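You operate a simulated robot arm through the tools that you are given. There is no shell and no other tool.

Carry out the task below with a simulated two-armed robot. There is one attempt and no reset: what you move stays moved.

JOB
Take the cap off the starch bottle with the white cap and lay it down on the free stretch of the grey counter.

Only the result counts: the job must be done as asked and must still hold three seconds after the hand-in. Knocking over, shifting, dropping, spilling or breaking anything else fails it. Lids that push on must go on centred and level and be pressed home; caps that screw on are set level and turned clockwise until they are tight.

ROBOT AND FRAMES
Two 7-joint arms with two-finger parallel grippers on one trunk, on a base that drives. Base frame: it is fixed to the floor where the robot stands at the start and does not move with it; the origin is under the middle of the robot, x ahead of it, y to its left, z up. Readings come in m, rad, newtons and seconds.
The left shoulder is at the start at [0.05, 0.158, 1.108], the right one opposite. With the tool pointing down near the work surface each hand reaches from about 0.22 to 0.66 m from the robot's upright axis, wherever it stands, measured 20 degrees to its own side. Payload 3.91 kg a hand.
Tool frame (each hand has its own): the origin (TCP) lies between the finger pads and is the grasp point; the fingertips stand 0.03 m ahead of it; z points along the fingers, y is the line along which they close. The gripper opens to 0.11 m. The fingers are 0.02 m wide and 0.01 m thick; the gripper's body (0.048 by 0.112 m) begins 0.055 m behind the TCP.
Orientation is told as [roll, pitch, yaw] about the base's x, y, z axes, in that order, counted from this pose: with the fingers straight down and closing along the base's y, the tool's x points along the base's -x, its y along +y and its z along -z.

CONTROLS
- The arms move only by the tool nudge_tool. It takes "left_increments", "right_increments" or both (then of equal length, played together; a hand with none holds still); each is a list of rows, each a list of 7 numbers: the shift along the tool's x, y, z in units of 150 mm (1.0 is 150 mm), then the turn, a rotation vector about the tool's x, y, z in units of 120 degrees (1.0 is 120 degrees), then the gripper command, from -1 (shut) to 1 (fully open), values between in proportion. In form: [[x, y, z, wx, wy, wz, grip], ...]. A call has 1 to 20 rows; each row is the pose to reach, as a shift and turn from the pose commanded when the call began, along the tool's axes at that moment. A call with a number of a shift or a turn outside -1 to 1 is refused whole. A row lasts 0.2 s, in which the tool goes at most 0.05 m and 0.15 rad; a call with a longer step from one row to the next is refused whole, and so is a gripper value outside its range. A pose out of reach is approached as far as the arm can. The call stops where the force on the tool passes 40 N (or 10 N more than at its start, if that is more) or the arm is blocked; 0.2 s more then pass. The fingers move at their own pace (about 0.153 m/s each) and stop on an object; they squeeze with about 28 N. The grip force told is the motor's: it shows also when the fingers shut on nothing. Time passes only in rows, and 0.2 s behind the last, so rows that repeat a pose let the fingers close. The reply holds the time, the measured pose of the TCP, the force on the tool along the base axes, the opening and the grip force, in the units named above and with some noise, with the torque about the TCP (base axes, N m) and any sound that the robot's microphone picked up.
- Cameras (640 x 400 px; columns grow to the right, rows downward): "scene" is now at [0.1296, -0.018, 1.261]; the picture's right is [-0.20, -0.98, 0.00], its down [-0.42, 0.09, -0.90] and it looks along [0.88, -0.18, -0.43] (base axes); focal length 264 px, centre (320, 200). "left" rides on the left gripper at [0.072, -0.017, -0.103] in its tool frame; the picture's right is [0.23, 0.97, 0.00], its down [-0.76, 0.18, -0.62] and it looks along [-0.61, 0.14, 0.78] (tool axes); focal length 222 px, centre (320, 200). "right" rides on the right gripper at [0.072, 0.017, -0.103] in its tool frame; the picture's right is [-0.23, 0.97, 0.00], its down [-0.76, -0.18, -0.62] and it looks along [-0.61, -0.14, 0.78] (tool axes); focal length 222 px, centre (320, 200). There is no depth. A picture from a camera that has moved, and an enlarged one, comes with that camera's place and axes in the base frame and with its lens.
- camera(camera): a new picture of that camera. It takes no simulated time.
- raise_lower(by): slides the trunk up (or, below 0, down) by that many m; the arms and the scene camera ride with it, the base frame stays. It gives what a move gives, with no picture.
- roll_base(legs): drives the robot by 1 to 6 legs, each [ahead, turn to the left] in m and rad, along the robot's own axes; the way and the turn of a leg run together, so that a leg with both is an arc; at most 1.5 m and 3.142 rad a leg. The arms and the cameras ride along, it lands a little off, and it stops where it bumps. It gives what a move gives.
- turn_head(pan, tilt): turns the head with the scene camera to pan (to the left, within 1.396 rad either way) and tilt (down, from -0.506 to 1.204), counted from straight ahead of the robot. It gives what a move gives.
- enlarge(camera, box): a new picture of the part [left, top, right, bottom] of that camera's present view, enlarged. It takes no simulated time.
- hand_in(): hands the job in; it is judged then, once.

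Places have to be worked out from the pictures, the camera data and where the tool is seen. Open the grippers and draw the arms clear of the work before you hand the job in, unless the task says otherwise.

The tools are called as a command line: name --argument value ..., lists and objects as JSON in quotes. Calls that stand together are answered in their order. nudge_tool: Moves the arms, as the interface text tells. Its arguments: {"type":"object","properties":{"left_increments":{"type":"array","items":{"type":"array","items":{"type":"number"}}},"right_increments":{"type":"array","items":{"type":"array","items":{"type":"number"}}}},"required":[]} The other tools are called the same way: raise_lower (by) slides the trunk up or down; roll_base (legs) drives the base; turn_head (pan, tilt) turns the head that bears the scene camera; camera (camera) takes a picture; enlarge (camera, box) takes an enlarged picture of a part of a camera's view; hand_in () hands the job in.

At the start:

```text
time_s: 0.0
left_eef_pos: [0.4605, 0.0655, 1.0004]
left_tool_rot: [0.0, -0.001, 0.0]
left_ft_force: [0.7, 0.1, 0.3]
left_ft_torque: [0.0, -0.01, 0.02]
left_opening: 0.11
left_gripper_force: 0.1
right_eef_pos: [0.3595, -0.2955, 0.9999]
right_tool_rot: [0.002, -0.002, 0.001]
right_ft_force: [-0.2, 0.4, -0.9]
right_ft_torque: [-0.01, -0.01, -0.05]
right_opening: 0.1102
right_gripper_force: 0.1
trunk travel left (down, up): [-0.35, 0.132]
robot x, y, heading: [0.0016, -0.0009, 0.001]
head pan, tilt: [-0.197, 0.447]
```

scene: 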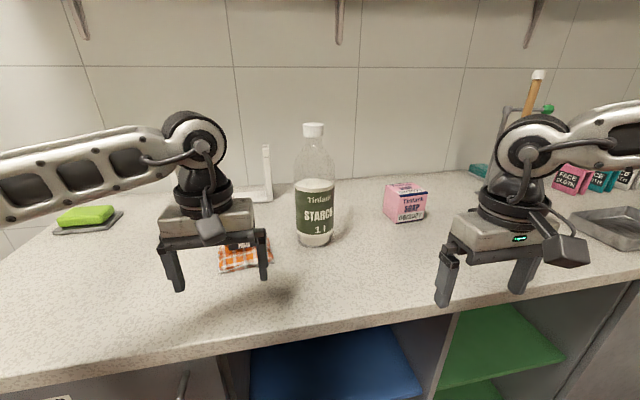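
right: 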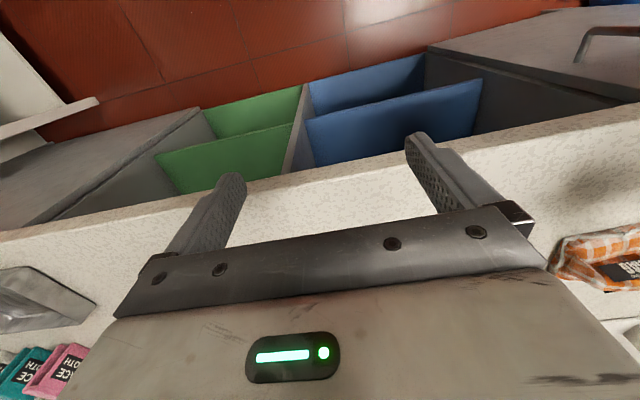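
left: 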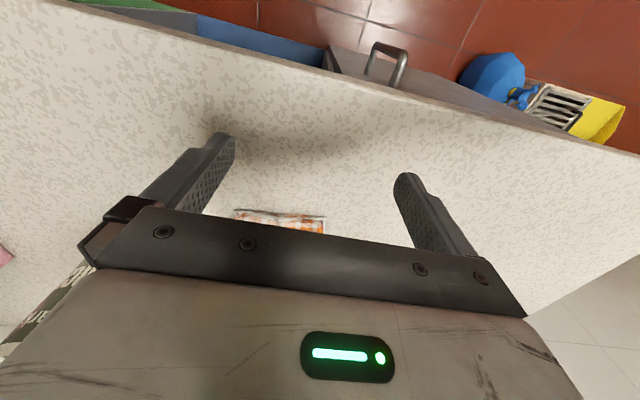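

The scene shows the starch bottle with a white cap about straight ahead. I look closer at the bottle and its cap first, and around the counter.

enlarge --camera "scene" --box '[240, 100, 400, 260]'

enlarge --camera "scene" --box '[290, 110, 340, 150]'

enlarge --camera "scene" --box '[440, 60, 640, 260]'

```text
2.50 times, centred on (320, 180) of scene
camera zoom: at [0.1296, -0.018, 1.261], right [-0.2, -0.98, 0.0], down [-0.42, 0.09, -0.9], along [0.88, -0.18, -0.43], focal length 659 px, centre (320, 250)
```

zoom: 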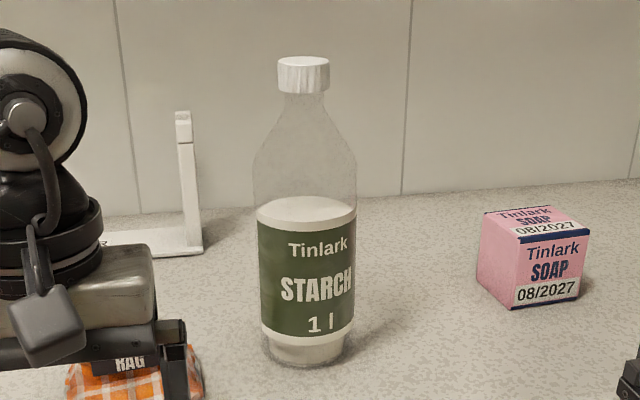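

```text
10.00 times, centred on (315, 130) of scene
camera zoom: at [0.1296, -0.018, 1.261], right [-0.2, -0.98, 0.0], down [-0.42, 0.09, -0.9], along [0.88, -0.18, -0.43], focal length 2635 px, centre (370, 900)
```

zoom: 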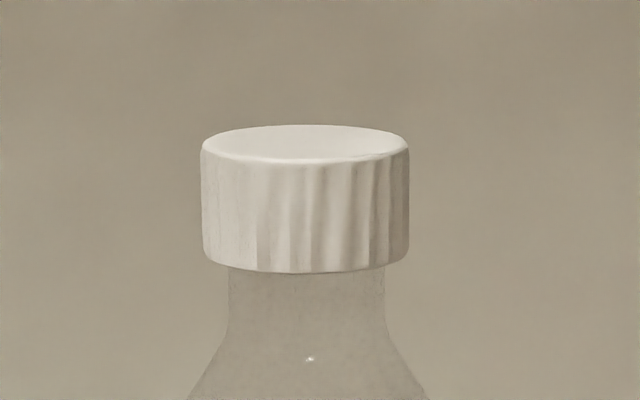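

```text
2.00 times, centred on (540, 160) of scene
camera zoom: at [0.1296, -0.018, 1.261], right [-0.2, -0.98, 0.0], down [-0.42, 0.09, -0.9], along [0.88, -0.18, -0.43], focal length 527 px, centre (-120, 280)
```

zoom: 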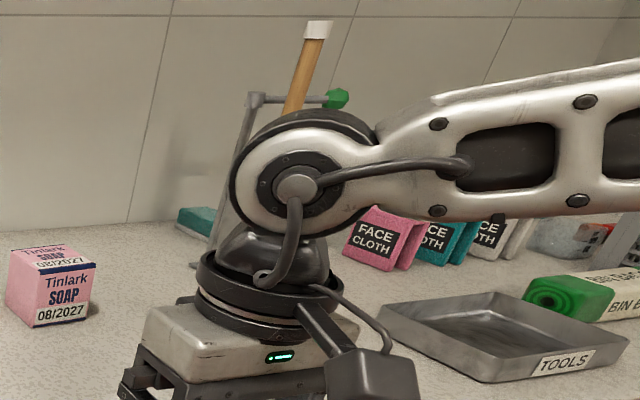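

The cap is a ribbed screw cap; the bottle will need holding while it is turned. I raise the trunk to get a second view for triangulation and more clearance.

raise_lower --by 0.13

camera --camera "scene"

enlarge --camera "scene" --box '[240, 130, 400, 290]'

```text
time_s: 1.6
left_eef_pos: [0.4606, 0.0657, 1.1298]
left_tool_rot: [-0.001, 0.001, 0.0]
left_ft_force: [0.0, 0.2, -0.6]
left_ft_torque: [0.0, 0.02, -0.03]
left_opening: 0.1099
left_gripper_force: 0.1
right_eef_pos: [0.3594, -0.2944, 1.1297]
right_tool_rot: [0.002, 0.0, 0.0]
right_ft_force: [0.2, -0.3, 0.3]
right_ft_torque: [0.03, 0.0, 0.04]
right_opening: 0.1101
right_gripper_force: 0.1
trunk travel left (down, up): [-0.48, 0.002]
robot x, y, heading: [-0.0008, 0.0005, 0.003]
head pan, tilt: [-0.197, 0.447]
```

```text
taken
camera scene: at [0.1297, -0.018, 1.3909], right [-0.2, -0.98, 0.0], down [-0.42, 0.09, -0.9], along [0.88, -0.18, -0.43], focal length 264 px, centre (320, 200)
```

scene: 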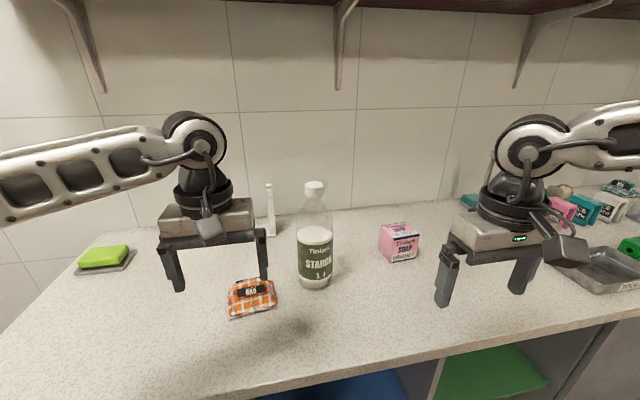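

```text
2.50 times, centred on (320, 210) of scene
camera zoom: at [0.1297, -0.018, 1.3909], right [-0.2, -0.98, 0.0], down [-0.42, 0.09, -0.9], along [0.88, -0.18, -0.43], focal length 659 px, centre (320, 175)
```

zoom: 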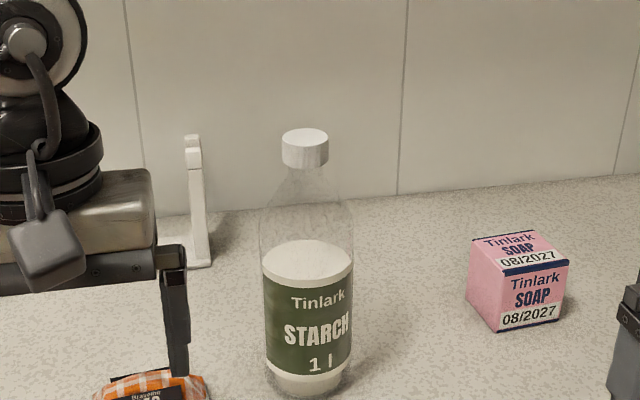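

From the two views I judge the cap top at about (0.66, -0.11, 1.17), cap about 41 mm wide and 23 mm tall, and the counter at z≈0.886 with its edge near x≈0.44. I look down and around to check the gap to the counter and the free stretch.

turn_head --pan 0.0 --tilt 1.15

camera --camera "scene"

turn_head --pan -0.197 --tilt 0.65

camera --camera "scene"

```text
time_s: 2.6
left_eef_pos: [0.4607, 0.0657, 1.1309]
left_tool_rot: [0.001, -0.001, 0.0]
left_ft_force: [-1.4, 0.2, 0.1]
left_ft_torque: [-0.01, 0.02, 0.01]
left_opening: 0.1102
left_gripper_force: 0.1
right_eef_pos: [0.36, -0.2952, 1.1308]
right_tool_rot: [0.0, 0.0, -0.001]
right_ft_force: [0.3, -0.5, 1.3]
right_ft_torque: [0.0, 0.01, 0.0]
right_opening: 0.11
right_gripper_force: 0.0
trunk travel left (down, up): [-0.48, 0.002]
robot x, y, heading: [0.0001, -0.0034, 0.0]
head pan, tilt: [0.0, 1.15]
```

```text
taken
camera scene: at [0.099, 0.0001, 1.3354], right [0.0, -1.0, 0.0], down [-0.91, 0.0, -0.41], along [0.41, 0.0, -0.91], focal length 264 px, centre (320, 200)
```

scene: 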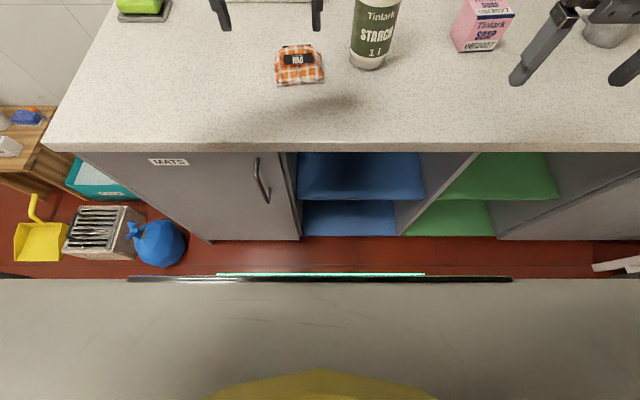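

```text
time_s: 3.6
left_eef_pos: [0.4609, 0.0646, 1.1295]
left_tool_rot: [-0.001, -0.002, -0.001]
left_ft_force: [1.1, 1.1, -0.6]
left_ft_torque: [-0.02, -0.06, 0.0]
left_opening: 0.1102
left_gripper_force: 0.1
right_eef_pos: [0.3595, -0.2959, 1.1302]
right_tool_rot: [0.002, 0.0, 0.0]
right_ft_force: [0.2, 0.1, -0.6]
right_ft_torque: [0.02, -0.03, 0.02]
right_opening: 0.1101
right_gripper_force: 0.0
trunk travel left (down, up): [-0.48, 0.002]
robot x, y, heading: [0.001, -0.0001, -0.003]
head pan, tilt: [-0.197, 0.649]
```

```text
taken
camera scene: at [0.1245, -0.0169, 1.3727], right [-0.2, -0.98, 0.0], down [-0.59, 0.12, -0.8], along [0.78, -0.16, -0.61], focal length 264 px, centre (320, 200)
```

scene: 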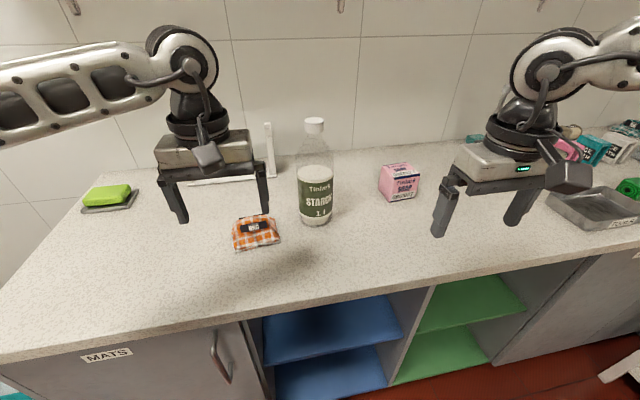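

There is about 0.12–0.18 m of gap between the robot and the cabinets. The bottle is at the far end of reach, so I drive 0.09 m ahead.

roll_base --legs '[[0.09, 0.0]]'

camera --camera "scene"

enlarge --camera "scene" --box '[240, 100, 400, 260]'

```text
time_s: 4.7
left_eef_pos: [0.5501, 0.0651, 1.1295]
left_tool_rot: [-0.002, 0.001, -0.001]
left_ft_force: [-0.1, -0.4, -0.2]
left_ft_torque: [0.03, 0.02, -0.04]
left_opening: 0.11
left_gripper_force: 0.2
right_eef_pos: [0.4484, -0.297, 1.1298]
right_tool_rot: [0.001, -0.001, -0.002]
right_ft_force: [-0.4, -1.0, 0.0]
right_ft_torque: [-0.07, 0.01, 0.0]
right_opening: 0.1097
right_gripper_force: 0.1
trunk travel left (down, up): [-0.48, 0.002]
robot x, y, heading: [0.0871, -0.0021, 0.002]
head pan, tilt: [-0.197, 0.649]
```

```text
taken
camera scene: at [0.215, -0.0173, 1.3727], right [-0.2, -0.98, 0.0], down [-0.59, 0.12, -0.8], along [0.78, -0.16, -0.61], focal length 264 px, centre (320, 200)
```

scene: 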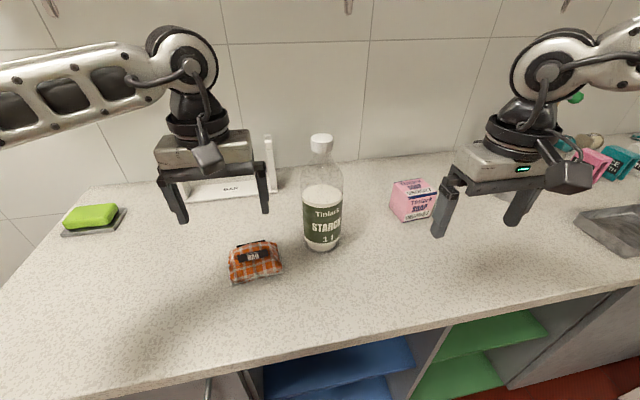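

```text
2.50 times, centred on (320, 180) of scene
camera zoom: at [0.215, -0.0173, 1.3727], right [-0.2, -0.98, 0.0], down [-0.59, 0.12, -0.8], along [0.78, -0.16, -0.61], focal length 659 px, centre (320, 250)
```

zoom: 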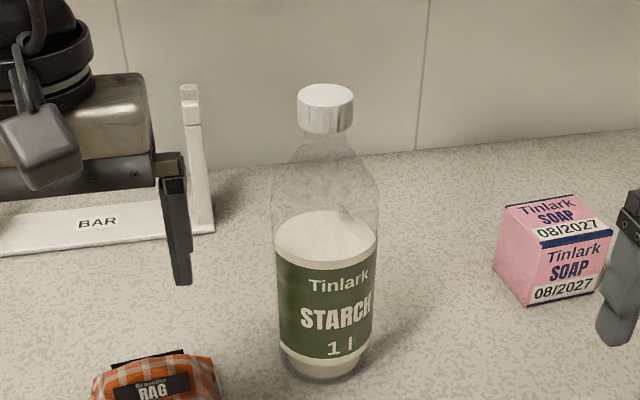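

The cap is confirmed at about (0.658, -0.1105), top z≈1.17. The left hand will hold the bottle body from the front-left, so I first yaw the left tool by 45° in place.

nudge_tool --left_increments '[[0, 0, 0, 0, 0, 0.0536, 1], [0, 0, 0, 0, 0, 0.107, 1], [0, 0, 0, 0, 0, 0.161, 1], [0, 0, 0, 0, 0, 0.214, 1], [0, 0, 0, 0, 0, 0.268, 1], [0, 0, 0, 0, 0, 0.321, 1], [0, 0, 0, 0, 0, 0.375, 1], [0, 0, 0, 0, 0, 0.375, 1]]'

```text
time_s: 6.5
left_eef_pos: [0.5513, 0.0637, 1.1304]
left_tool_rot: [0.001, -0.001, -0.79]
left_ft_force: [0.2, 0.1, -0.1]
left_ft_torque: [-0.01, 0.02, 0.0]
left_opening: 0.11
left_gripper_force: 0.0
right_eef_pos: [0.4491, -0.2961, 1.1299]
right_tool_rot: [-0.001, -0.001, -0.002]
right_ft_force: [0.0, 0.7, 0.6]
right_ft_torque: [0.02, -0.02, 0.05]
right_opening: 0.1099
right_gripper_force: 0.1
trunk travel left (down, up): [-0.48, 0.002]
robot x, y, heading: [0.0927, 0.0017, -0.002]
head pan, tilt: [-0.197, 0.649]
```

The yaw is right (-0.79). Now I pitch the tool up by 75° about its y, so the fingers point toward the bottle, nearly level.

nudge_tool --left_increments '[[0, 0, 0, 0, -0.0625, 0, 1], [0, 0, 0, 0, -0.125, 0, 1], [0, 0, 0, 0, -0.1875, 0, 1], [0, 0, 0, 0, -0.25, 0, 1], [0, 0, 0, 0, -0.3125, 0, 1], [0, 0, 0, 0, -0.375, 0, 1], [0, 0, 0, 0, -0.4375, 0, 1], [0, 0, 0, 0, -0.5, 0, 1], [0, 0, 0, 0, -0.5625, 0, 1], [0, 0, 0, 0, -0.625, 0, 1], [0, 0, 0, 0, -0.625, 0, 1]]'

camera --camera "scene"

camera --camera "left"

```text
time_s: 8.9
left_eef_pos: [0.5513, 0.0646, 1.1311]
left_tool_rot: [0.001, -1.308, -0.789]
left_ft_force: [-0.3, -0.1, 1.1]
left_ft_torque: [-0.02, 0.02, -0.02]
left_opening: 0.1101
left_gripper_force: 0.0
right_eef_pos: [0.4489, -0.2952, 1.1301]
right_tool_rot: [0.002, 0.0, -0.001]
right_ft_force: [0.3, 0.1, -0.2]
right_ft_torque: [-0.02, 0.0, -0.01]
right_opening: 0.1101
right_gripper_force: 0.0
trunk travel left (down, up): [-0.48, 0.002]
robot x, y, heading: [0.091, 0.0012, -0.001]
head pan, tilt: [-0.197, 0.649]
```

```text
taken
camera scene: at [0.2141, -0.0174, 1.3728], right [-0.2, -0.98, 0.0], down [-0.59, 0.12, -0.8], along [0.78, -0.16, -0.6], focal length 264 px, centre (320, 200)
```

scene: 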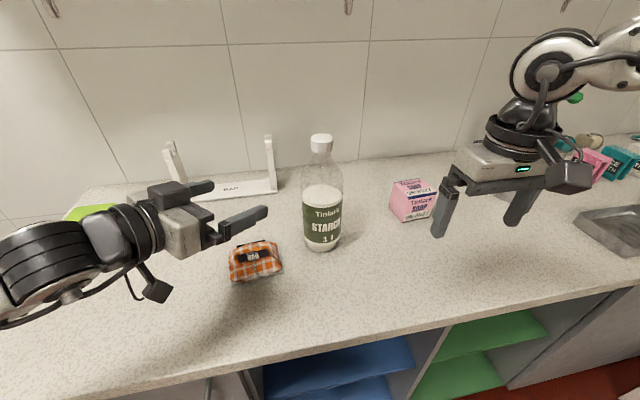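

```text
taken
camera left: at [0.4557, 0.1362, 1.0865], right [0.65, 0.73, -0.22], down [-0.16, 0.41, 0.9], along [0.74, -0.55, 0.39], focal length 222 px, centre (320, 200)
```

left: 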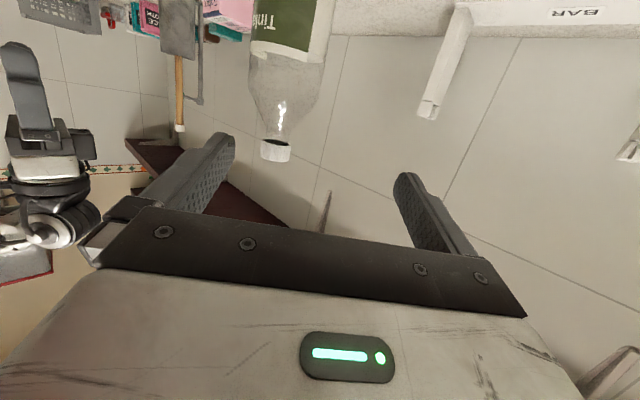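

The pose is as hoped, with the left fingers level-ish pointing at the bottle. Now I move the left hand down to a standoff 0.13 m short of the bottle at z≈1.02.

nudge_tool --left_increments '[[0.1, -0.053, 0.107, 0, 0, 0, 1], [0.2, -0.106, 0.213, 0, 0, 0, 1], [0.3, -0.16, 0.32, 0, 0, 0, 1], [0.4, -0.213, 0.427, 0, 0, 0, 1], [0.5, -0.266, 0.533, 0, 0, 0, 1], [0.594, -0.319, 0.64, 0, 0, 0, 1], [0.594, -0.319, 0.64, 0, 0, 0, 1]]'

camera --camera "scene"

camera --camera "left"

```text
time_s: 10.5
left_eef_pos: [0.5665, -0.0191, 1.0182]
left_tool_rot: [-0.001, -1.31, -0.786]
left_ft_force: [0.1, 0.1, 0.2]
left_ft_torque: [-0.01, 0.01, 0.0]
left_opening: 0.1097
left_gripper_force: 0.1
right_eef_pos: [0.448, -0.2954, 1.1295]
right_tool_rot: [0.0, 0.0, -0.001]
right_ft_force: [0.5, 0.2, 0.8]
right_ft_torque: [0.0, -0.01, 0.0]
right_opening: 0.1099
right_gripper_force: 0.0
trunk travel left (down, up): [-0.48, 0.002]
robot x, y, heading: [0.0847, 0.0032, -0.001]
head pan, tilt: [-0.197, 0.649]
```

```text
taken
camera scene: at [0.2141, -0.0171, 1.3728], right [-0.2, -0.98, 0.0], down [-0.59, 0.12, -0.8], along [0.78, -0.16, -0.6], focal length 264 px, centre (320, 200)
```

scene: 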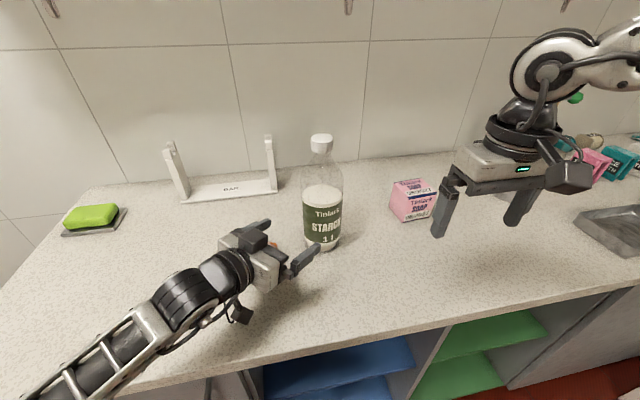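

```text
taken
camera left: at [0.4709, 0.0533, 0.9745], right [0.65, 0.73, -0.22], down [-0.16, 0.41, 0.9], along [0.74, -0.55, 0.38], focal length 222 px, centre (320, 200)
```

left: 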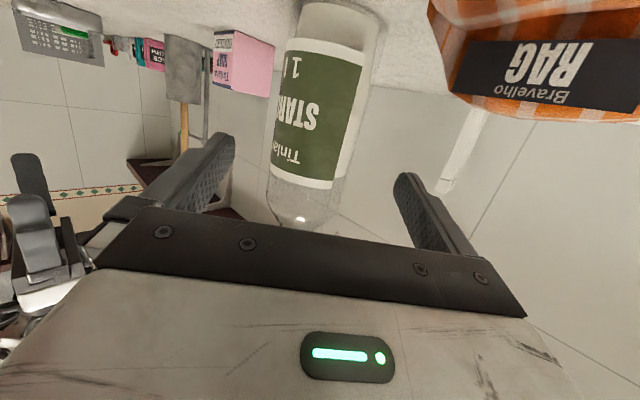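

The left view shows the bottle close to the finger midline. I enlarge both views to measure the bottle's centre precisely before closing in.

enlarge --camera "left" --box '[240, 60, 400, 160]'

enlarge --camera "scene" --box '[280, 120, 360, 260]'

```text
4.00 times, centred on (320, 110) of left
camera zoom: at [0.4709, 0.0533, 0.9745], right [0.65, 0.73, -0.22], down [-0.16, 0.41, 0.9], along [0.74, -0.55, 0.38], focal length 888 px, centre (320, 560)
```

zoom: 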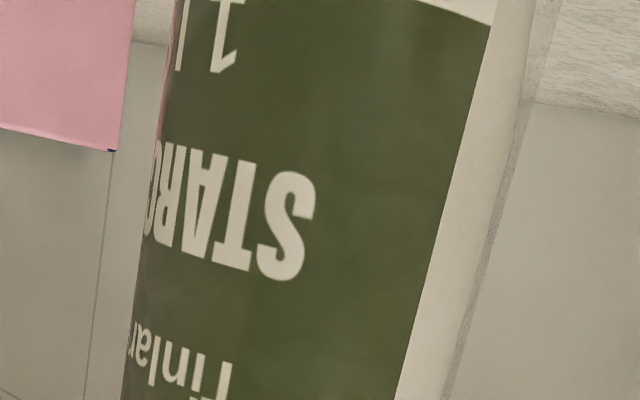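

```text
2.86 times, centred on (320, 190) of scene
camera zoom: at [0.2141, -0.0171, 1.3728], right [-0.2, -0.98, 0.0], down [-0.59, 0.12, -0.8], along [0.78, -0.16, -0.6], focal length 753 px, centre (320, 229)
```

zoom: 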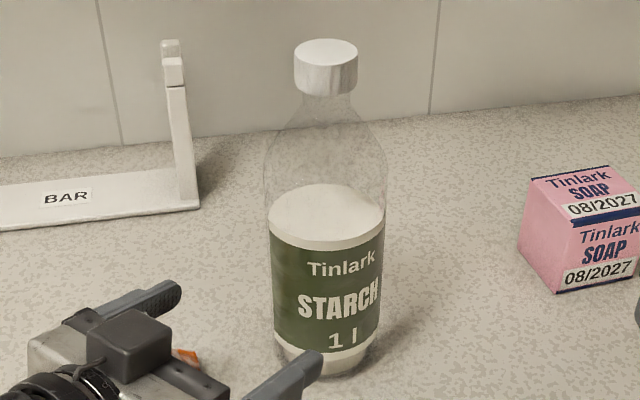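

The bottle is centred on the finger line within 1–2 mm and is about 88 mm wide. I advance level 0.122 m with the fingers open.

nudge_tool --left_increments '[[-0.035, 0, 0.131, 0, 0, 0, 1], [-0.07, 0, 0.262, 0, 0, 0, 1], [-0.105, 0, 0.393, 0, 0, 0, 1], [-0.14, 0, 0.523, 0, 0, 0, 1], [-0.165, 0, 0.615, 0, 0, 0, 1], [-0.19, 0, 0.705, 0, 0, 0, 1], [-0.211, 0, 0.785, 0, 0, 0, 1], [-0.211, 0, 0.785, 0, 0, 0, 1]]'

camera --camera "left"

enlarge --camera "scene" --box '[240, 120, 400, 280]'

```text
time_s: 12.3
left_eef_pos: [0.6511, -0.1057, 1.0195]
left_tool_rot: [0.002, -1.309, -0.789]
left_ft_force: [0.2, 0.5, 0.4]
left_ft_torque: [-0.02, 0.01, 0.02]
left_opening: 0.11
left_gripper_force: 0.0
right_eef_pos: [0.45, -0.2955, 1.1299]
right_tool_rot: [-0.001, 0.001, -0.002]
right_ft_force: [0.2, -0.6, -0.4]
right_ft_torque: [0.02, 0.02, 0.0]
right_opening: 0.1101
right_gripper_force: 0.0
trunk travel left (down, up): [-0.48, 0.002]
robot x, y, heading: [0.0856, -0.0008, -0.001]
head pan, tilt: [-0.197, 0.649]
```

```text
taken
camera left: at [0.5557, -0.0331, 0.975], right [0.65, 0.73, -0.22], down [-0.16, 0.41, 0.9], along [0.74, -0.55, 0.38], focal length 222 px, centre (320, 200)
```

left: 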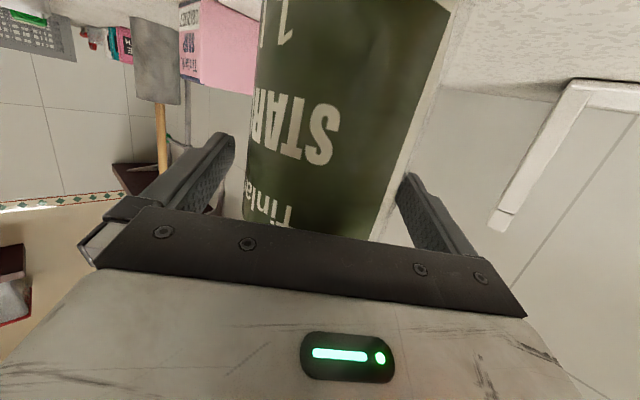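

```text
2.50 times, centred on (320, 200) of scene
camera zoom: at [0.214, -0.0172, 1.3728], right [-0.2, -0.98, 0.0], down [-0.59, 0.12, -0.8], along [0.78, -0.16, -0.6], focal length 659 px, centre (320, 200)
```

zoom: 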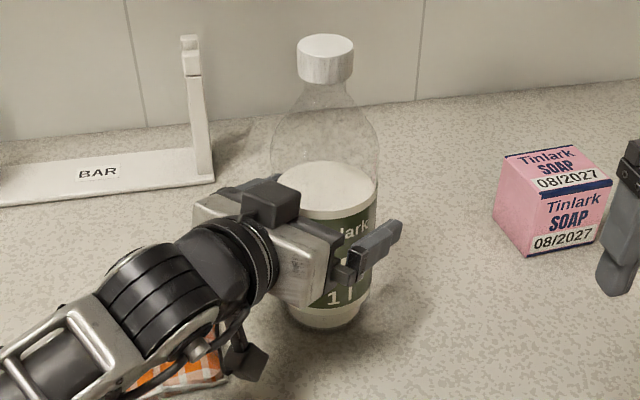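

The bottle stands between the left fingers with no contact force. I close the left gripper gradually.

nudge_tool --left_increments '[[0, 0, 0, 0, 0, 0, 0.8], [0, 0, 0, 0, 0, 0, 0.7], [0, 0, 0, 0, 0, 0, 0.65], [0, 0, 0, 0, 0, 0, 0.6], [0, 0, 0, 0, 0, 0, 0.57], [0, 0, 0, 0, 0, 0, 0.55]]'

camera --camera "left"

```text
time_s: 13.7
left_eef_pos: [0.6514, -0.1041, 1.018]
left_tool_rot: [-0.002, -1.309, -0.787]
left_ft_force: [2.5, 3.3, 1.5]
left_ft_torque: [0.12, 0.02, -0.01]
left_opening: 0.0888
left_gripper_force: 28.5
right_eef_pos: [0.4482, -0.2954, 1.1308]
right_tool_rot: [0.001, 0.0, -0.001]
right_ft_force: [-0.2, 0.0, -0.2]
right_ft_torque: [0.01, 0.0, -0.01]
right_opening: 0.1102
right_gripper_force: 0.1
trunk travel left (down, up): [-0.48, 0.002]
robot x, y, heading: [0.091, -0.0009, 0.002]
head pan, tilt: [-0.197, 0.649]
```

```text
taken
camera left: at [0.5558, -0.0326, 0.9749], right [0.65, 0.73, -0.22], down [-0.16, 0.41, 0.9], along [0.74, -0.55, 0.38], focal length 222 px, centre (320, 200)
```

left: 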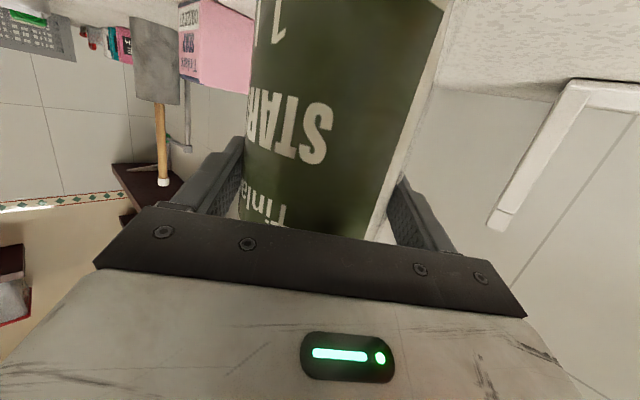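

The bottle is held (28.5 N, width 88.8 mm). I recheck the cap position, then raise the right hand above cap height and move it partway over.

enlarge --camera "scene" --box '[300, 120, 350, 160]'

nudge_tool --right_increments '[[0, 0, -0.233, 0, 0, 0, 0.3], [0, 0, -0.467, 0, 0, 0, 0.3], [0, 0, -0.7, 0, 0, 0, 0.3], [0, 0, -0.933, 0, 0, 0, 0.3], [-0.2, 0.15, -0.933, 0, 0, 0, 0.3], [-0.4, 0.3, -0.933, 0, 0, 0, 0.3], [-0.6, 0.45, -0.933, 0, 0, 0, 0.3], [-0.7, 0.6, -0.933, 0, 0, 0, 0.3], [-0.7, 0.6, -0.933, 0, 0, 0, 0.3]]'

camera --camera "scene"

camera --camera "right"

```text
10.00 times, centred on (325, 140) of scene
camera zoom: at [0.2143, -0.0169, 1.3728], right [-0.2, -0.98, 0.0], down [-0.59, 0.12, -0.8], along [0.78, -0.16, -0.6], focal length 2635 px, centre (270, 800)
```

zoom: 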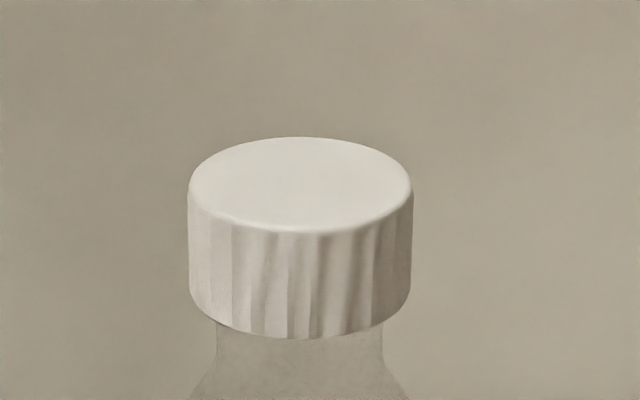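

```text
time_s: 15.7
left_eef_pos: [0.6513, -0.1056, 1.0189]
left_tool_rot: [-0.003, -1.309, -0.785]
left_ft_force: [-1.9, -0.8, 0.8]
left_ft_torque: [-0.17, -0.11, -0.04]
left_opening: 0.0885
left_gripper_force: 28.4
right_eef_pos: [0.553, -0.2062, 1.2703]
right_tool_rot: [0.002, 0.0, -0.003]
right_ft_force: [0.4, 0.0, -0.7]
right_ft_torque: [-0.02, 0.0, 0.01]
right_opening: 0.0714
right_gripper_force: 0.0
trunk travel left (down, up): [-0.48, 0.002]
robot x, y, heading: [0.0899, 0.001, 0.001]
head pan, tilt: [-0.197, 0.649]
```

```text
taken
camera scene: at [0.214, -0.0175, 1.3728], right [-0.2, -0.98, 0.0], down [-0.59, 0.12, -0.8], along [0.78, -0.16, -0.6], focal length 264 px, centre (320, 200)
```

scene: 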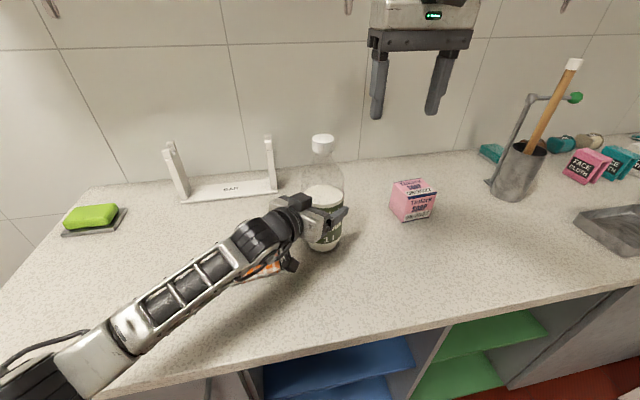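

```text
taken
camera right: at [0.4797, -0.1893, 1.3736], right [0.23, 0.97, 0.0], down [0.76, -0.18, 0.62], along [0.61, -0.14, -0.78], focal length 222 px, centre (320, 200)
```

right: 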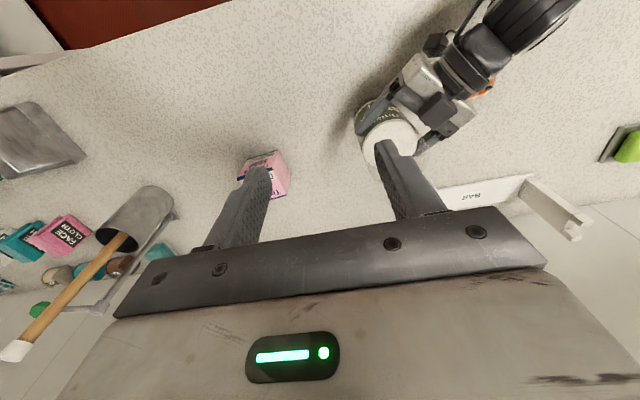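

The cap centre measures at (0.6575, -0.1115). I bring the right hand over it at z≈1.27 while turning it to yaw -60° so that I have a long counter-clockwise stroke.

nudge_tool --right_increments '[[-0.087, 0.079, 0, 0, 0, 0.0625, 0.3], [-0.174, 0.158, 0, 0, 0, 0.125, 0.3], [-0.261, 0.237, 0, 0, 0, 0.1875, 0.3], [-0.348, 0.316, 0, 0, 0, 0.25, 0.3], [-0.435, 0.394, 0, 0, 0, 0.3125, 0.3], [-0.522, 0.473, 0, 0, 0, 0.375, 0.3], [-0.61, 0.552, 0, 0, 0, 0.4375, 0.3], [-0.697, 0.631, 0, 0, 0, 0.5, 0.3], [-0.697, 0.631, 0, 0, 0, 0.5, 0.3]]'

camera --camera "scene"

camera --camera "right"

```text
time_s: 17.7
left_eef_pos: [0.6513, -0.1049, 1.0187]
left_tool_rot: [0.0, -1.309, -0.785]
left_ft_force: [0.2, 1.1, 0.2]
left_ft_torque: [-0.22, -0.17, 0.04]
left_opening: 0.0888
left_gripper_force: 28.4
right_eef_pos: [0.5812, -0.1779, 1.2234]
right_tool_rot: [0.002, -0.001, -1.051]
right_ft_force: [0.0, 0.6, -0.1]
right_ft_torque: [0.02, -0.03, -0.03]
right_opening: 0.0714
right_gripper_force: 0.1
right hand out of reach, approached as far as the arm can: row 2, 3, 4, 5, 6, 7, 8, 9
trunk travel left (down, up): [-0.48, 0.002]
robot x, y, heading: [0.088, -0.0009, 0.001]
head pan, tilt: [-0.197, 0.649]
```

```text
taken
camera scene: at [0.2141, -0.0171, 1.3728], right [-0.2, -0.98, 0.0], down [-0.59, 0.12, -0.8], along [0.78, -0.16, -0.6], focal length 264 px, centre (320, 200)
```

scene: 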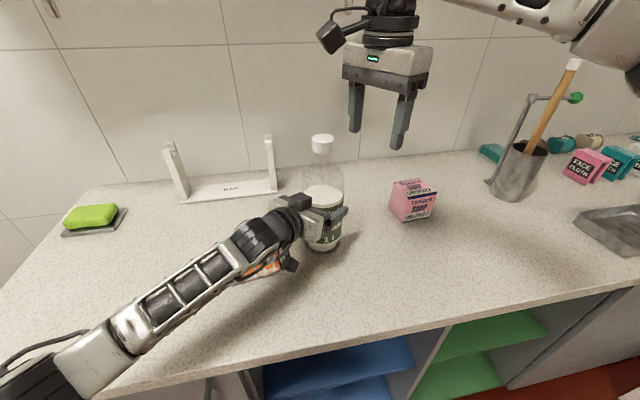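

```text
taken
camera right: at [0.5591, -0.1078, 1.328], right [0.96, 0.29, 0.0], down [0.22, -0.75, 0.62], along [0.18, -0.6, -0.78], focal length 222 px, centre (320, 200)
```

right: 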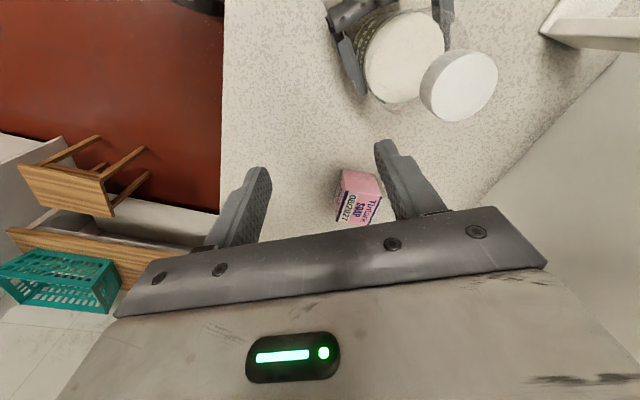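

The right arm can't reach over the cap at this height, so the robot must come closer. I release the bottle, draw the left hand back level, and move the right hand back.

nudge_tool --left_increments '[[0, 0, 0, 0, 0, 0, 0.8], [0, 0, 0, 0, 0, 0, 1], [0, 0, 0, 0, 0, 0, 1], [0.03, 0, -0.11, 0, 0, 0, 1], [0.06, 0, -0.22, 0, 0, 0, 1], [0.1, 0, -0.37, 0, 0, 0, 1], [0.14, 0, -0.523, 0, 0, 0, 1], [0.18, 0, -0.67, 0, 0, 0, 1], [0.211, 0, -0.785, 0, 0, 0, 1]]' --right_increments '[[-0.02, -0.092, 0, 0, 0, 0, 0.3], [-0.04, -0.184, 0, 0, 0, 0, 0.3], [-0.06, -0.276, 0, 0, 0, 0, 0.3], [-0.08, -0.368, 0, 0, 0, 0, 0.3], [-0.1, -0.46, 0, 0, 0, 0, 0.3], [-0.12, -0.552, 0, 0, 0, 0, 0.3], [-0.15, -0.69, 0, 0, 0, 0, 0.3], [-0.18, -0.82, 0, 0, 0, 0, 0.3], [-0.198, -0.919, 0, 0, 0, 0, 0.3]]'

turn_head --pan 0.9 --tilt 1.2

camera --camera "scene"

turn_head --pan -0.9 --tilt 1.2

camera --camera "scene"

```text
time_s: 19.7
left_eef_pos: [0.5644, -0.0192, 1.0194]
left_tool_rot: [0.003, -1.31, -0.792]
left_ft_force: [0.6, -0.1, -0.1]
left_ft_torque: [-0.03, 0.03, -0.02]
left_opening: 0.1101
left_gripper_force: 0.0
right_eef_pos: [0.4763, -0.2779, 1.225]
right_tool_rot: [-0.001, -0.002, -1.049]
right_ft_force: [0.4, 0.1, 0.8]
right_ft_torque: [-0.01, -0.01, 0.04]
right_opening: 0.0715
right_gripper_force: 0.0
trunk travel left (down, up): [-0.48, 0.002]
robot x, y, heading: [0.0904, 0.0027, -0.001]
head pan, tilt: [-0.197, 0.649]
```

```text
time_s: 21.0
left_eef_pos: [0.5646, -0.0192, 1.0192]
left_tool_rot: [0.0, -1.309, -0.786]
left_ft_force: [-0.9, 0.5, -0.5]
left_ft_torque: [-0.01, -0.01, 0.0]
left_opening: 0.11
left_gripper_force: 0.1
right_eef_pos: [0.4776, -0.2787, 1.2251]
right_tool_rot: [0.001, 0.0, -1.048]
right_ft_force: [0.1, 0.5, 0.0]
right_ft_torque: [-0.01, -0.02, -0.01]
right_opening: 0.0716
right_gripper_force: 0.0
trunk travel left (down, up): [-0.48, 0.002]
robot x, y, heading: [0.0872, -0.0003, -0.005]
head pan, tilt: [0.901, 1.201]
```

```text
taken
camera scene: at [0.1639, 0.0436, 1.3325], right [0.78, -0.62, 0.0], down [-0.58, -0.73, -0.36], along [0.23, 0.28, -0.93], focal length 264 px, centre (320, 200)
```

scene: 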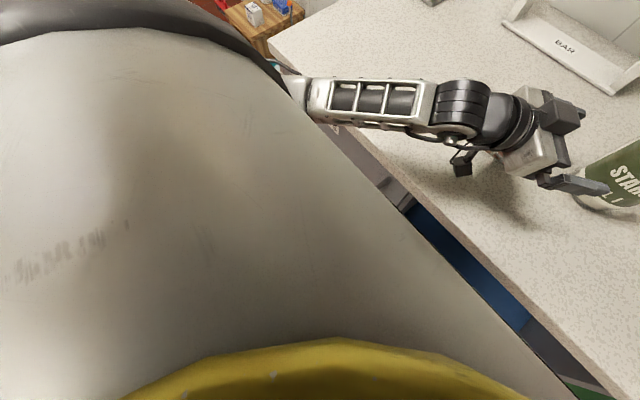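

```text
time_s: 22.8
left_eef_pos: [0.5653, -0.0199, 1.0189]
left_tool_rot: [-0.002, -1.309, -0.788]
left_ft_force: [0.0, 0.2, -0.4]
left_ft_torque: [0.0, -0.02, 0.01]
left_opening: 0.1101
left_gripper_force: 0.1
right_eef_pos: [0.4775, -0.2785, 1.224]
right_tool_rot: [0.0, -0.001, -1.05]
right_ft_force: [0.4, -0.1, 0.1]
right_ft_torque: [0.03, -0.01, 0.04]
right_opening: 0.0716
right_gripper_force: 0.1
trunk travel left (down, up): [-0.48, 0.002]
robot x, y, heading: [0.0897, -0.0009, -0.002]
head pan, tilt: [-0.901, 1.201]
```

```text
taken
camera scene: at [0.1637, -0.0439, 1.3325], right [-0.78, -0.62, 0.0], down [-0.58, 0.73, -0.36], along [0.22, -0.28, -0.93], focal length 264 px, centre (320, 200)
```

scene: 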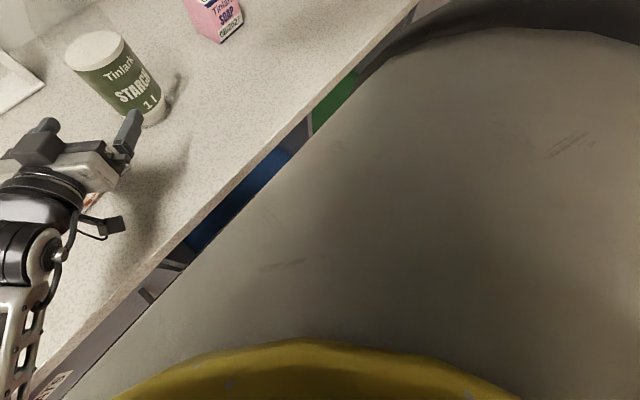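

Views are hidden by the chest; the commanded right pose was clipped to what it reached. I pull the left hand 0.1 m further back so nothing touches the bottle when driving, and bring the right hand to yaw 0, farther from the bottle.

nudge_tool --left_increments '[[0.043, 0, -0.161, 0, 0, 0, 1], [0.086, 0, -0.322, 0, 0, 0, 1], [0.13, 0, -0.483, 0, 0, 0, 1], [0.173, 0, -0.644, 0, 0, 0, 1], [0.173, 0, -0.644, 0, 0, 0, 1]]'

turn_head --pan -0.197 --tilt 0.65

roll_base --legs '[[0.06, 0.0]]'

camera --camera "scene"

```text
time_s: 24.0
left_eef_pos: [0.4951, 0.0532, 1.0208]
left_tool_rot: [-0.001, -1.309, -0.788]
left_ft_force: [0.0, 0.7, 0.2]
left_ft_torque: [0.0, 0.02, 0.01]
left_opening: 0.1102
left_gripper_force: 0.2
right_eef_pos: [0.4777, -0.2792, 1.2256]
right_tool_rot: [0.001, 0.0, -1.048]
right_ft_force: [0.6, 0.9, 0.3]
right_ft_torque: [-0.01, 0.02, 0.0]
right_opening: 0.0716
right_gripper_force: 0.0
trunk travel left (down, up): [-0.48, 0.002]
robot x, y, heading: [0.0889, 0.002, -0.005]
head pan, tilt: [-0.901, 1.201]
```

```text
time_s: 25.1
left_eef_pos: [0.4966, 0.0531, 1.0194]
left_tool_rot: [-0.001, -1.307, -0.785]
left_ft_force: [-1.0, 1.1, 0.0]
left_ft_torque: [-0.02, -0.01, 0.02]
left_opening: 0.11
left_gripper_force: 0.0
right_eef_pos: [0.4774, -0.2786, 1.2242]
right_tool_rot: [-0.001, 0.001, -1.05]
right_ft_force: [-0.1, -0.3, -0.4]
right_ft_torque: [0.02, 0.01, -0.03]
right_opening: 0.0714
right_gripper_force: 0.1
trunk travel left (down, up): [-0.48, 0.002]
robot x, y, heading: [0.0907, -0.0001, 0.002]
head pan, tilt: [-0.197, 0.649]
```

```text
time_s: 26.1
left_eef_pos: [0.5567, 0.0528, 1.0183]
left_tool_rot: [-0.004, -1.309, -0.783]
left_ft_force: [-0.3, -0.6, 0.0]
left_ft_torque: [-0.02, 0.0, -0.01]
left_opening: 0.1098
left_gripper_force: 0.0
right_eef_pos: [0.5362, -0.2792, 1.2238]
right_tool_rot: [-0.001, 0.001, -1.048]
right_ft_force: [0.8, 0.4, -0.3]
right_ft_torque: [0.0, 0.02, 0.01]
right_opening: 0.0718
right_gripper_force: 0.0
trunk travel left (down, up): [-0.48, 0.002]
robot x, y, heading: [0.1476, -0.0003, -0.0]
head pan, tilt: [-0.197, 0.649]
```

```text
taken
camera scene: at [0.2739, -0.0173, 1.3727], right [-0.2, -0.98, 0.0], down [-0.59, 0.12, -0.8], along [0.78, -0.16, -0.61], focal length 264 px, centre (320, 200)
```

scene: 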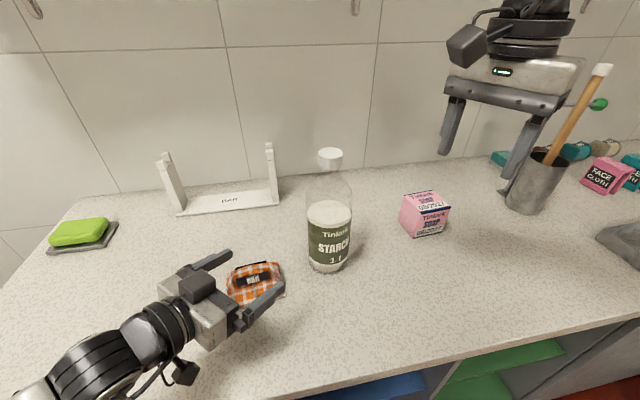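

The drive went 0.06 m without a bump. Now I test the right hand's reach over the cap, going halfway first at z≈1.224.

nudge_tool --right_increments '[[0.07, 0.158, 0, 0, 0, 0, 0.3], [0.141, 0.315, 0, 0, 0, 0, 0.3], [0.211, 0.473, 0, 0, 0, 0, 0.3], [0.282, 0.63, 0, 0, 0, 0, 0.3]]'

nudge_tool --right_increments '[[0.07, 0.158, 0, 0, 0, 0, 0.3], [0.141, 0.315, 0, 0, 0, 0, 0.3], [0.211, 0.473, 0, 0, 0, 0, 0.3], [0.282, 0.63, 0, 0, 0, 0, 0.3], [0.282, 0.63, 0, 0, 0, 0, 0.3]]'

camera --camera "scene"

camera --camera "right"

```text
time_s: 27.1
left_eef_pos: [0.555, 0.0532, 1.0188]
left_tool_rot: [-0.001, -1.309, -0.785]
left_ft_force: [0.5, 0.0, -0.2]
left_ft_torque: [-0.02, -0.03, -0.01]
left_opening: 0.1098
left_gripper_force: 0.0
right_eef_pos: [0.5997, -0.1957, 1.2239]
right_tool_rot: [-0.001, 0.001, -1.05]
right_ft_force: [-0.6, 0.8, 0.3]
right_ft_torque: [-0.03, 0.01, 0.0]
right_opening: 0.0714
right_gripper_force: 0.2
trunk travel left (down, up): [-0.48, 0.002]
robot x, y, heading: [0.1477, 0.0001, -0.004]
head pan, tilt: [-0.197, 0.649]
```

```text
time_s: 28.2
left_eef_pos: [0.5542, 0.0524, 1.0192]
left_tool_rot: [-0.002, -1.308, -0.786]
left_ft_force: [0.7, -0.1, 1.0]
left_ft_torque: [-0.02, 0.01, 0.02]
left_opening: 0.11
left_gripper_force: 0.1
right_eef_pos: [0.62, -0.1597, 1.22]
right_tool_rot: [-0.001, 0.0, -1.05]
right_ft_force: [0.9, -0.2, 0.3]
right_ft_torque: [-0.04, -0.01, 0.01]
right_opening: 0.0716
right_gripper_force: 0.1
right hand out of reach, approached as far as the arm can: row 2, 3, 4, 5
trunk travel left (down, up): [-0.48, 0.002]
robot x, y, heading: [0.1519, 0.0007, -0.008]
head pan, tilt: [-0.197, 0.649]
```

```text
taken
camera scene: at [0.2729, -0.0173, 1.3728], right [-0.2, -0.98, 0.0], down [-0.59, 0.12, -0.8], along [0.78, -0.16, -0.6], focal length 264 px, centre (320, 200)
```

scene: 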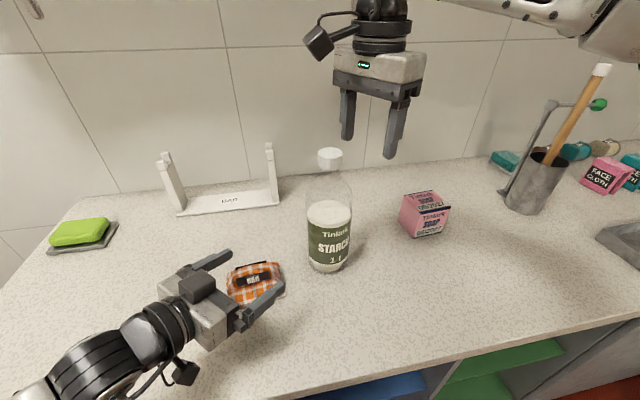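

```text
taken
camera right: at [0.599, -0.0895, 1.3245], right [0.96, 0.29, 0.0], down [0.23, -0.75, 0.62], along [0.18, -0.6, -0.78], focal length 222 px, centre (320, 200)
```

right: 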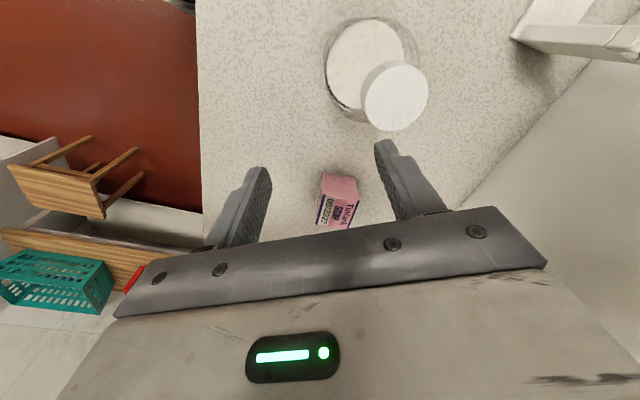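

The right arm stops again at (0.62, -0.16), so the yaw of -60° may be what limits it. I turn the hand back to yaw 0 and try again toward the cap.

nudge_tool --right_increments '[[0, 0, 0, 0, 0, -0.0625, 0.3], [0, 0, 0, 0, 0, -0.125, 0.3], [0, 0, 0, 0, 0, -0.1875, 0.3], [0, 0, 0, 0, 0, -0.25, 0.3], [0, 0, 0, 0, 0, -0.3125, 0.3], [0, 0, 0, 0, 0, -0.375, 0.3], [0, 0, 0, 0, 0, -0.4375, 0.3], [0, 0, 0, 0, 0, -0.5, 0.3], [0, 0, 0, 0, 0, -0.5, 0.3]]'

nudge_tool --right_increments '[[-0.06, 0.08, 0, 0, 0, 0, 0.3], [-0.12, 0.16, 0, 0, 0, 0, 0.3], [-0.19, 0.24, 0, 0, 0, 0, 0.3], [-0.25, 0.321, 0, 0, 0, 0, 0.3], [-0.25, 0.321, 0, 0, 0, 0, 0.3]]'

```text
time_s: 30.2
left_eef_pos: [0.555, 0.0513, 1.0202]
left_tool_rot: [-0.001, -1.308, -0.787]
left_ft_force: [0.1, 0.4, 0.1]
left_ft_torque: [0.02, -0.05, 0.01]
left_opening: 0.11
left_gripper_force: 0.0
right_eef_pos: [0.6208, -0.1577, 1.2194]
right_tool_rot: [0.004, -0.002, -0.001]
right_ft_force: [-0.1, -0.6, 0.7]
right_ft_torque: [0.04, 0.0, 0.01]
right_opening: 0.0713
right_gripper_force: 0.0
trunk travel left (down, up): [-0.48, 0.002]
robot x, y, heading: [0.1487, 0.0035, -0.001]
head pan, tilt: [-0.197, 0.649]
```

```text
time_s: 31.4
left_eef_pos: [0.5554, 0.0517, 1.0187]
left_tool_rot: [-0.001, -1.309, -0.787]
left_ft_force: [-0.1, 0.3, -0.4]
left_ft_torque: [0.01, 0.0, 0.0]
left_opening: 0.1098
left_gripper_force: 0.2
right_eef_pos: [0.6215, -0.1557, 1.2093]
right_tool_rot: [0.002, -0.002, 0.0]
right_ft_force: [0.1, 0.2, -0.5]
right_ft_torque: [0.0, -0.01, -0.03]
right_opening: 0.0715
right_gripper_force: 0.1
right hand out of reach, approached as far as the arm can: row 1, 2, 3, 4, 5
trunk travel left (down, up): [-0.48, 0.002]
robot x, y, heading: [0.1453, -0.0058, -0.001]
head pan, tilt: [-0.197, 0.649]
```

Yaw isn't the limit; the arm is limited reaching inward/high. Turning the robot left brings the right shoulder closer and puts the bottle further to its own side, so I first swing the right hand well clear to the right, then turn the base 0.3 rad left.

nudge_tool --right_increments '[[0.16, -0.2, -0.07, 0, 0, 0, 0.3], [0.32, -0.4, -0.07, 0, 0, 0, 0.3], [0.48, -0.6, -0.07, 0, 0, 0, 0.3], [0.64, -0.8, -0.07, 0, 0, 0, 0.3], [0.8, -1.0, -0.07, 0, 0, 0, 0.3], [0.8, -1.0, -0.07, 0, 0, 0, 0.3]]'

roll_base --legs '[[0.0, 0.3]]'

camera --camera "scene"

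```text
time_s: 32.9
left_eef_pos: [0.5556, 0.0541, 1.0188]
left_tool_rot: [-0.002, -1.309, -0.785]
left_ft_force: [0.7, -0.1, 0.4]
left_ft_torque: [0.0, -0.01, -0.01]
left_opening: 0.11
left_gripper_force: 0.0
right_eef_pos: [0.5023, -0.3054, 1.2188]
right_tool_rot: [0.0, 0.001, -0.001]
right_ft_force: [0.9, -0.1, 0.5]
right_ft_torque: [0.0, -0.04, 0.0]
right_opening: 0.0715
right_gripper_force: 0.1
trunk travel left (down, up): [-0.48, 0.002]
robot x, y, heading: [0.15, 0.0027, -0.002]
head pan, tilt: [-0.197, 0.649]
```

```text
time_s: 34.2
left_eef_pos: [0.5218, 0.1701, 1.0185]
left_tool_rot: [-0.003, -1.307, -0.487]
left_ft_force: [0.5, 0.2, 0.2]
left_ft_torque: [0.01, -0.02, 0.0]
left_opening: 0.1098
left_gripper_force: 0.0
right_eef_pos: [0.5779, -0.1885, 1.2195]
right_tool_rot: [0.0, 0.0, 0.296]
right_ft_force: [0.1, 0.6, -0.1]
right_ft_torque: [-0.02, -0.01, 0.03]
right_opening: 0.0715
right_gripper_force: 0.1
trunk travel left (down, up): [-0.48, 0.002]
robot x, y, heading: [0.1483, -0.0014, 0.3]
head pan, tilt: [-0.197, 0.649]
```

```text
taken
camera scene: at [0.2724, 0.0205, 1.3728], right [0.1, -1.0, 0.0], down [-0.6, -0.06, -0.8], along [0.79, 0.08, -0.6], focal length 264 px, centre (320, 200)
```

scene: 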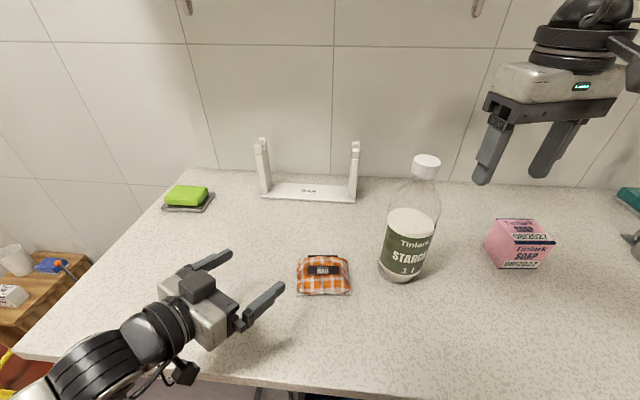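

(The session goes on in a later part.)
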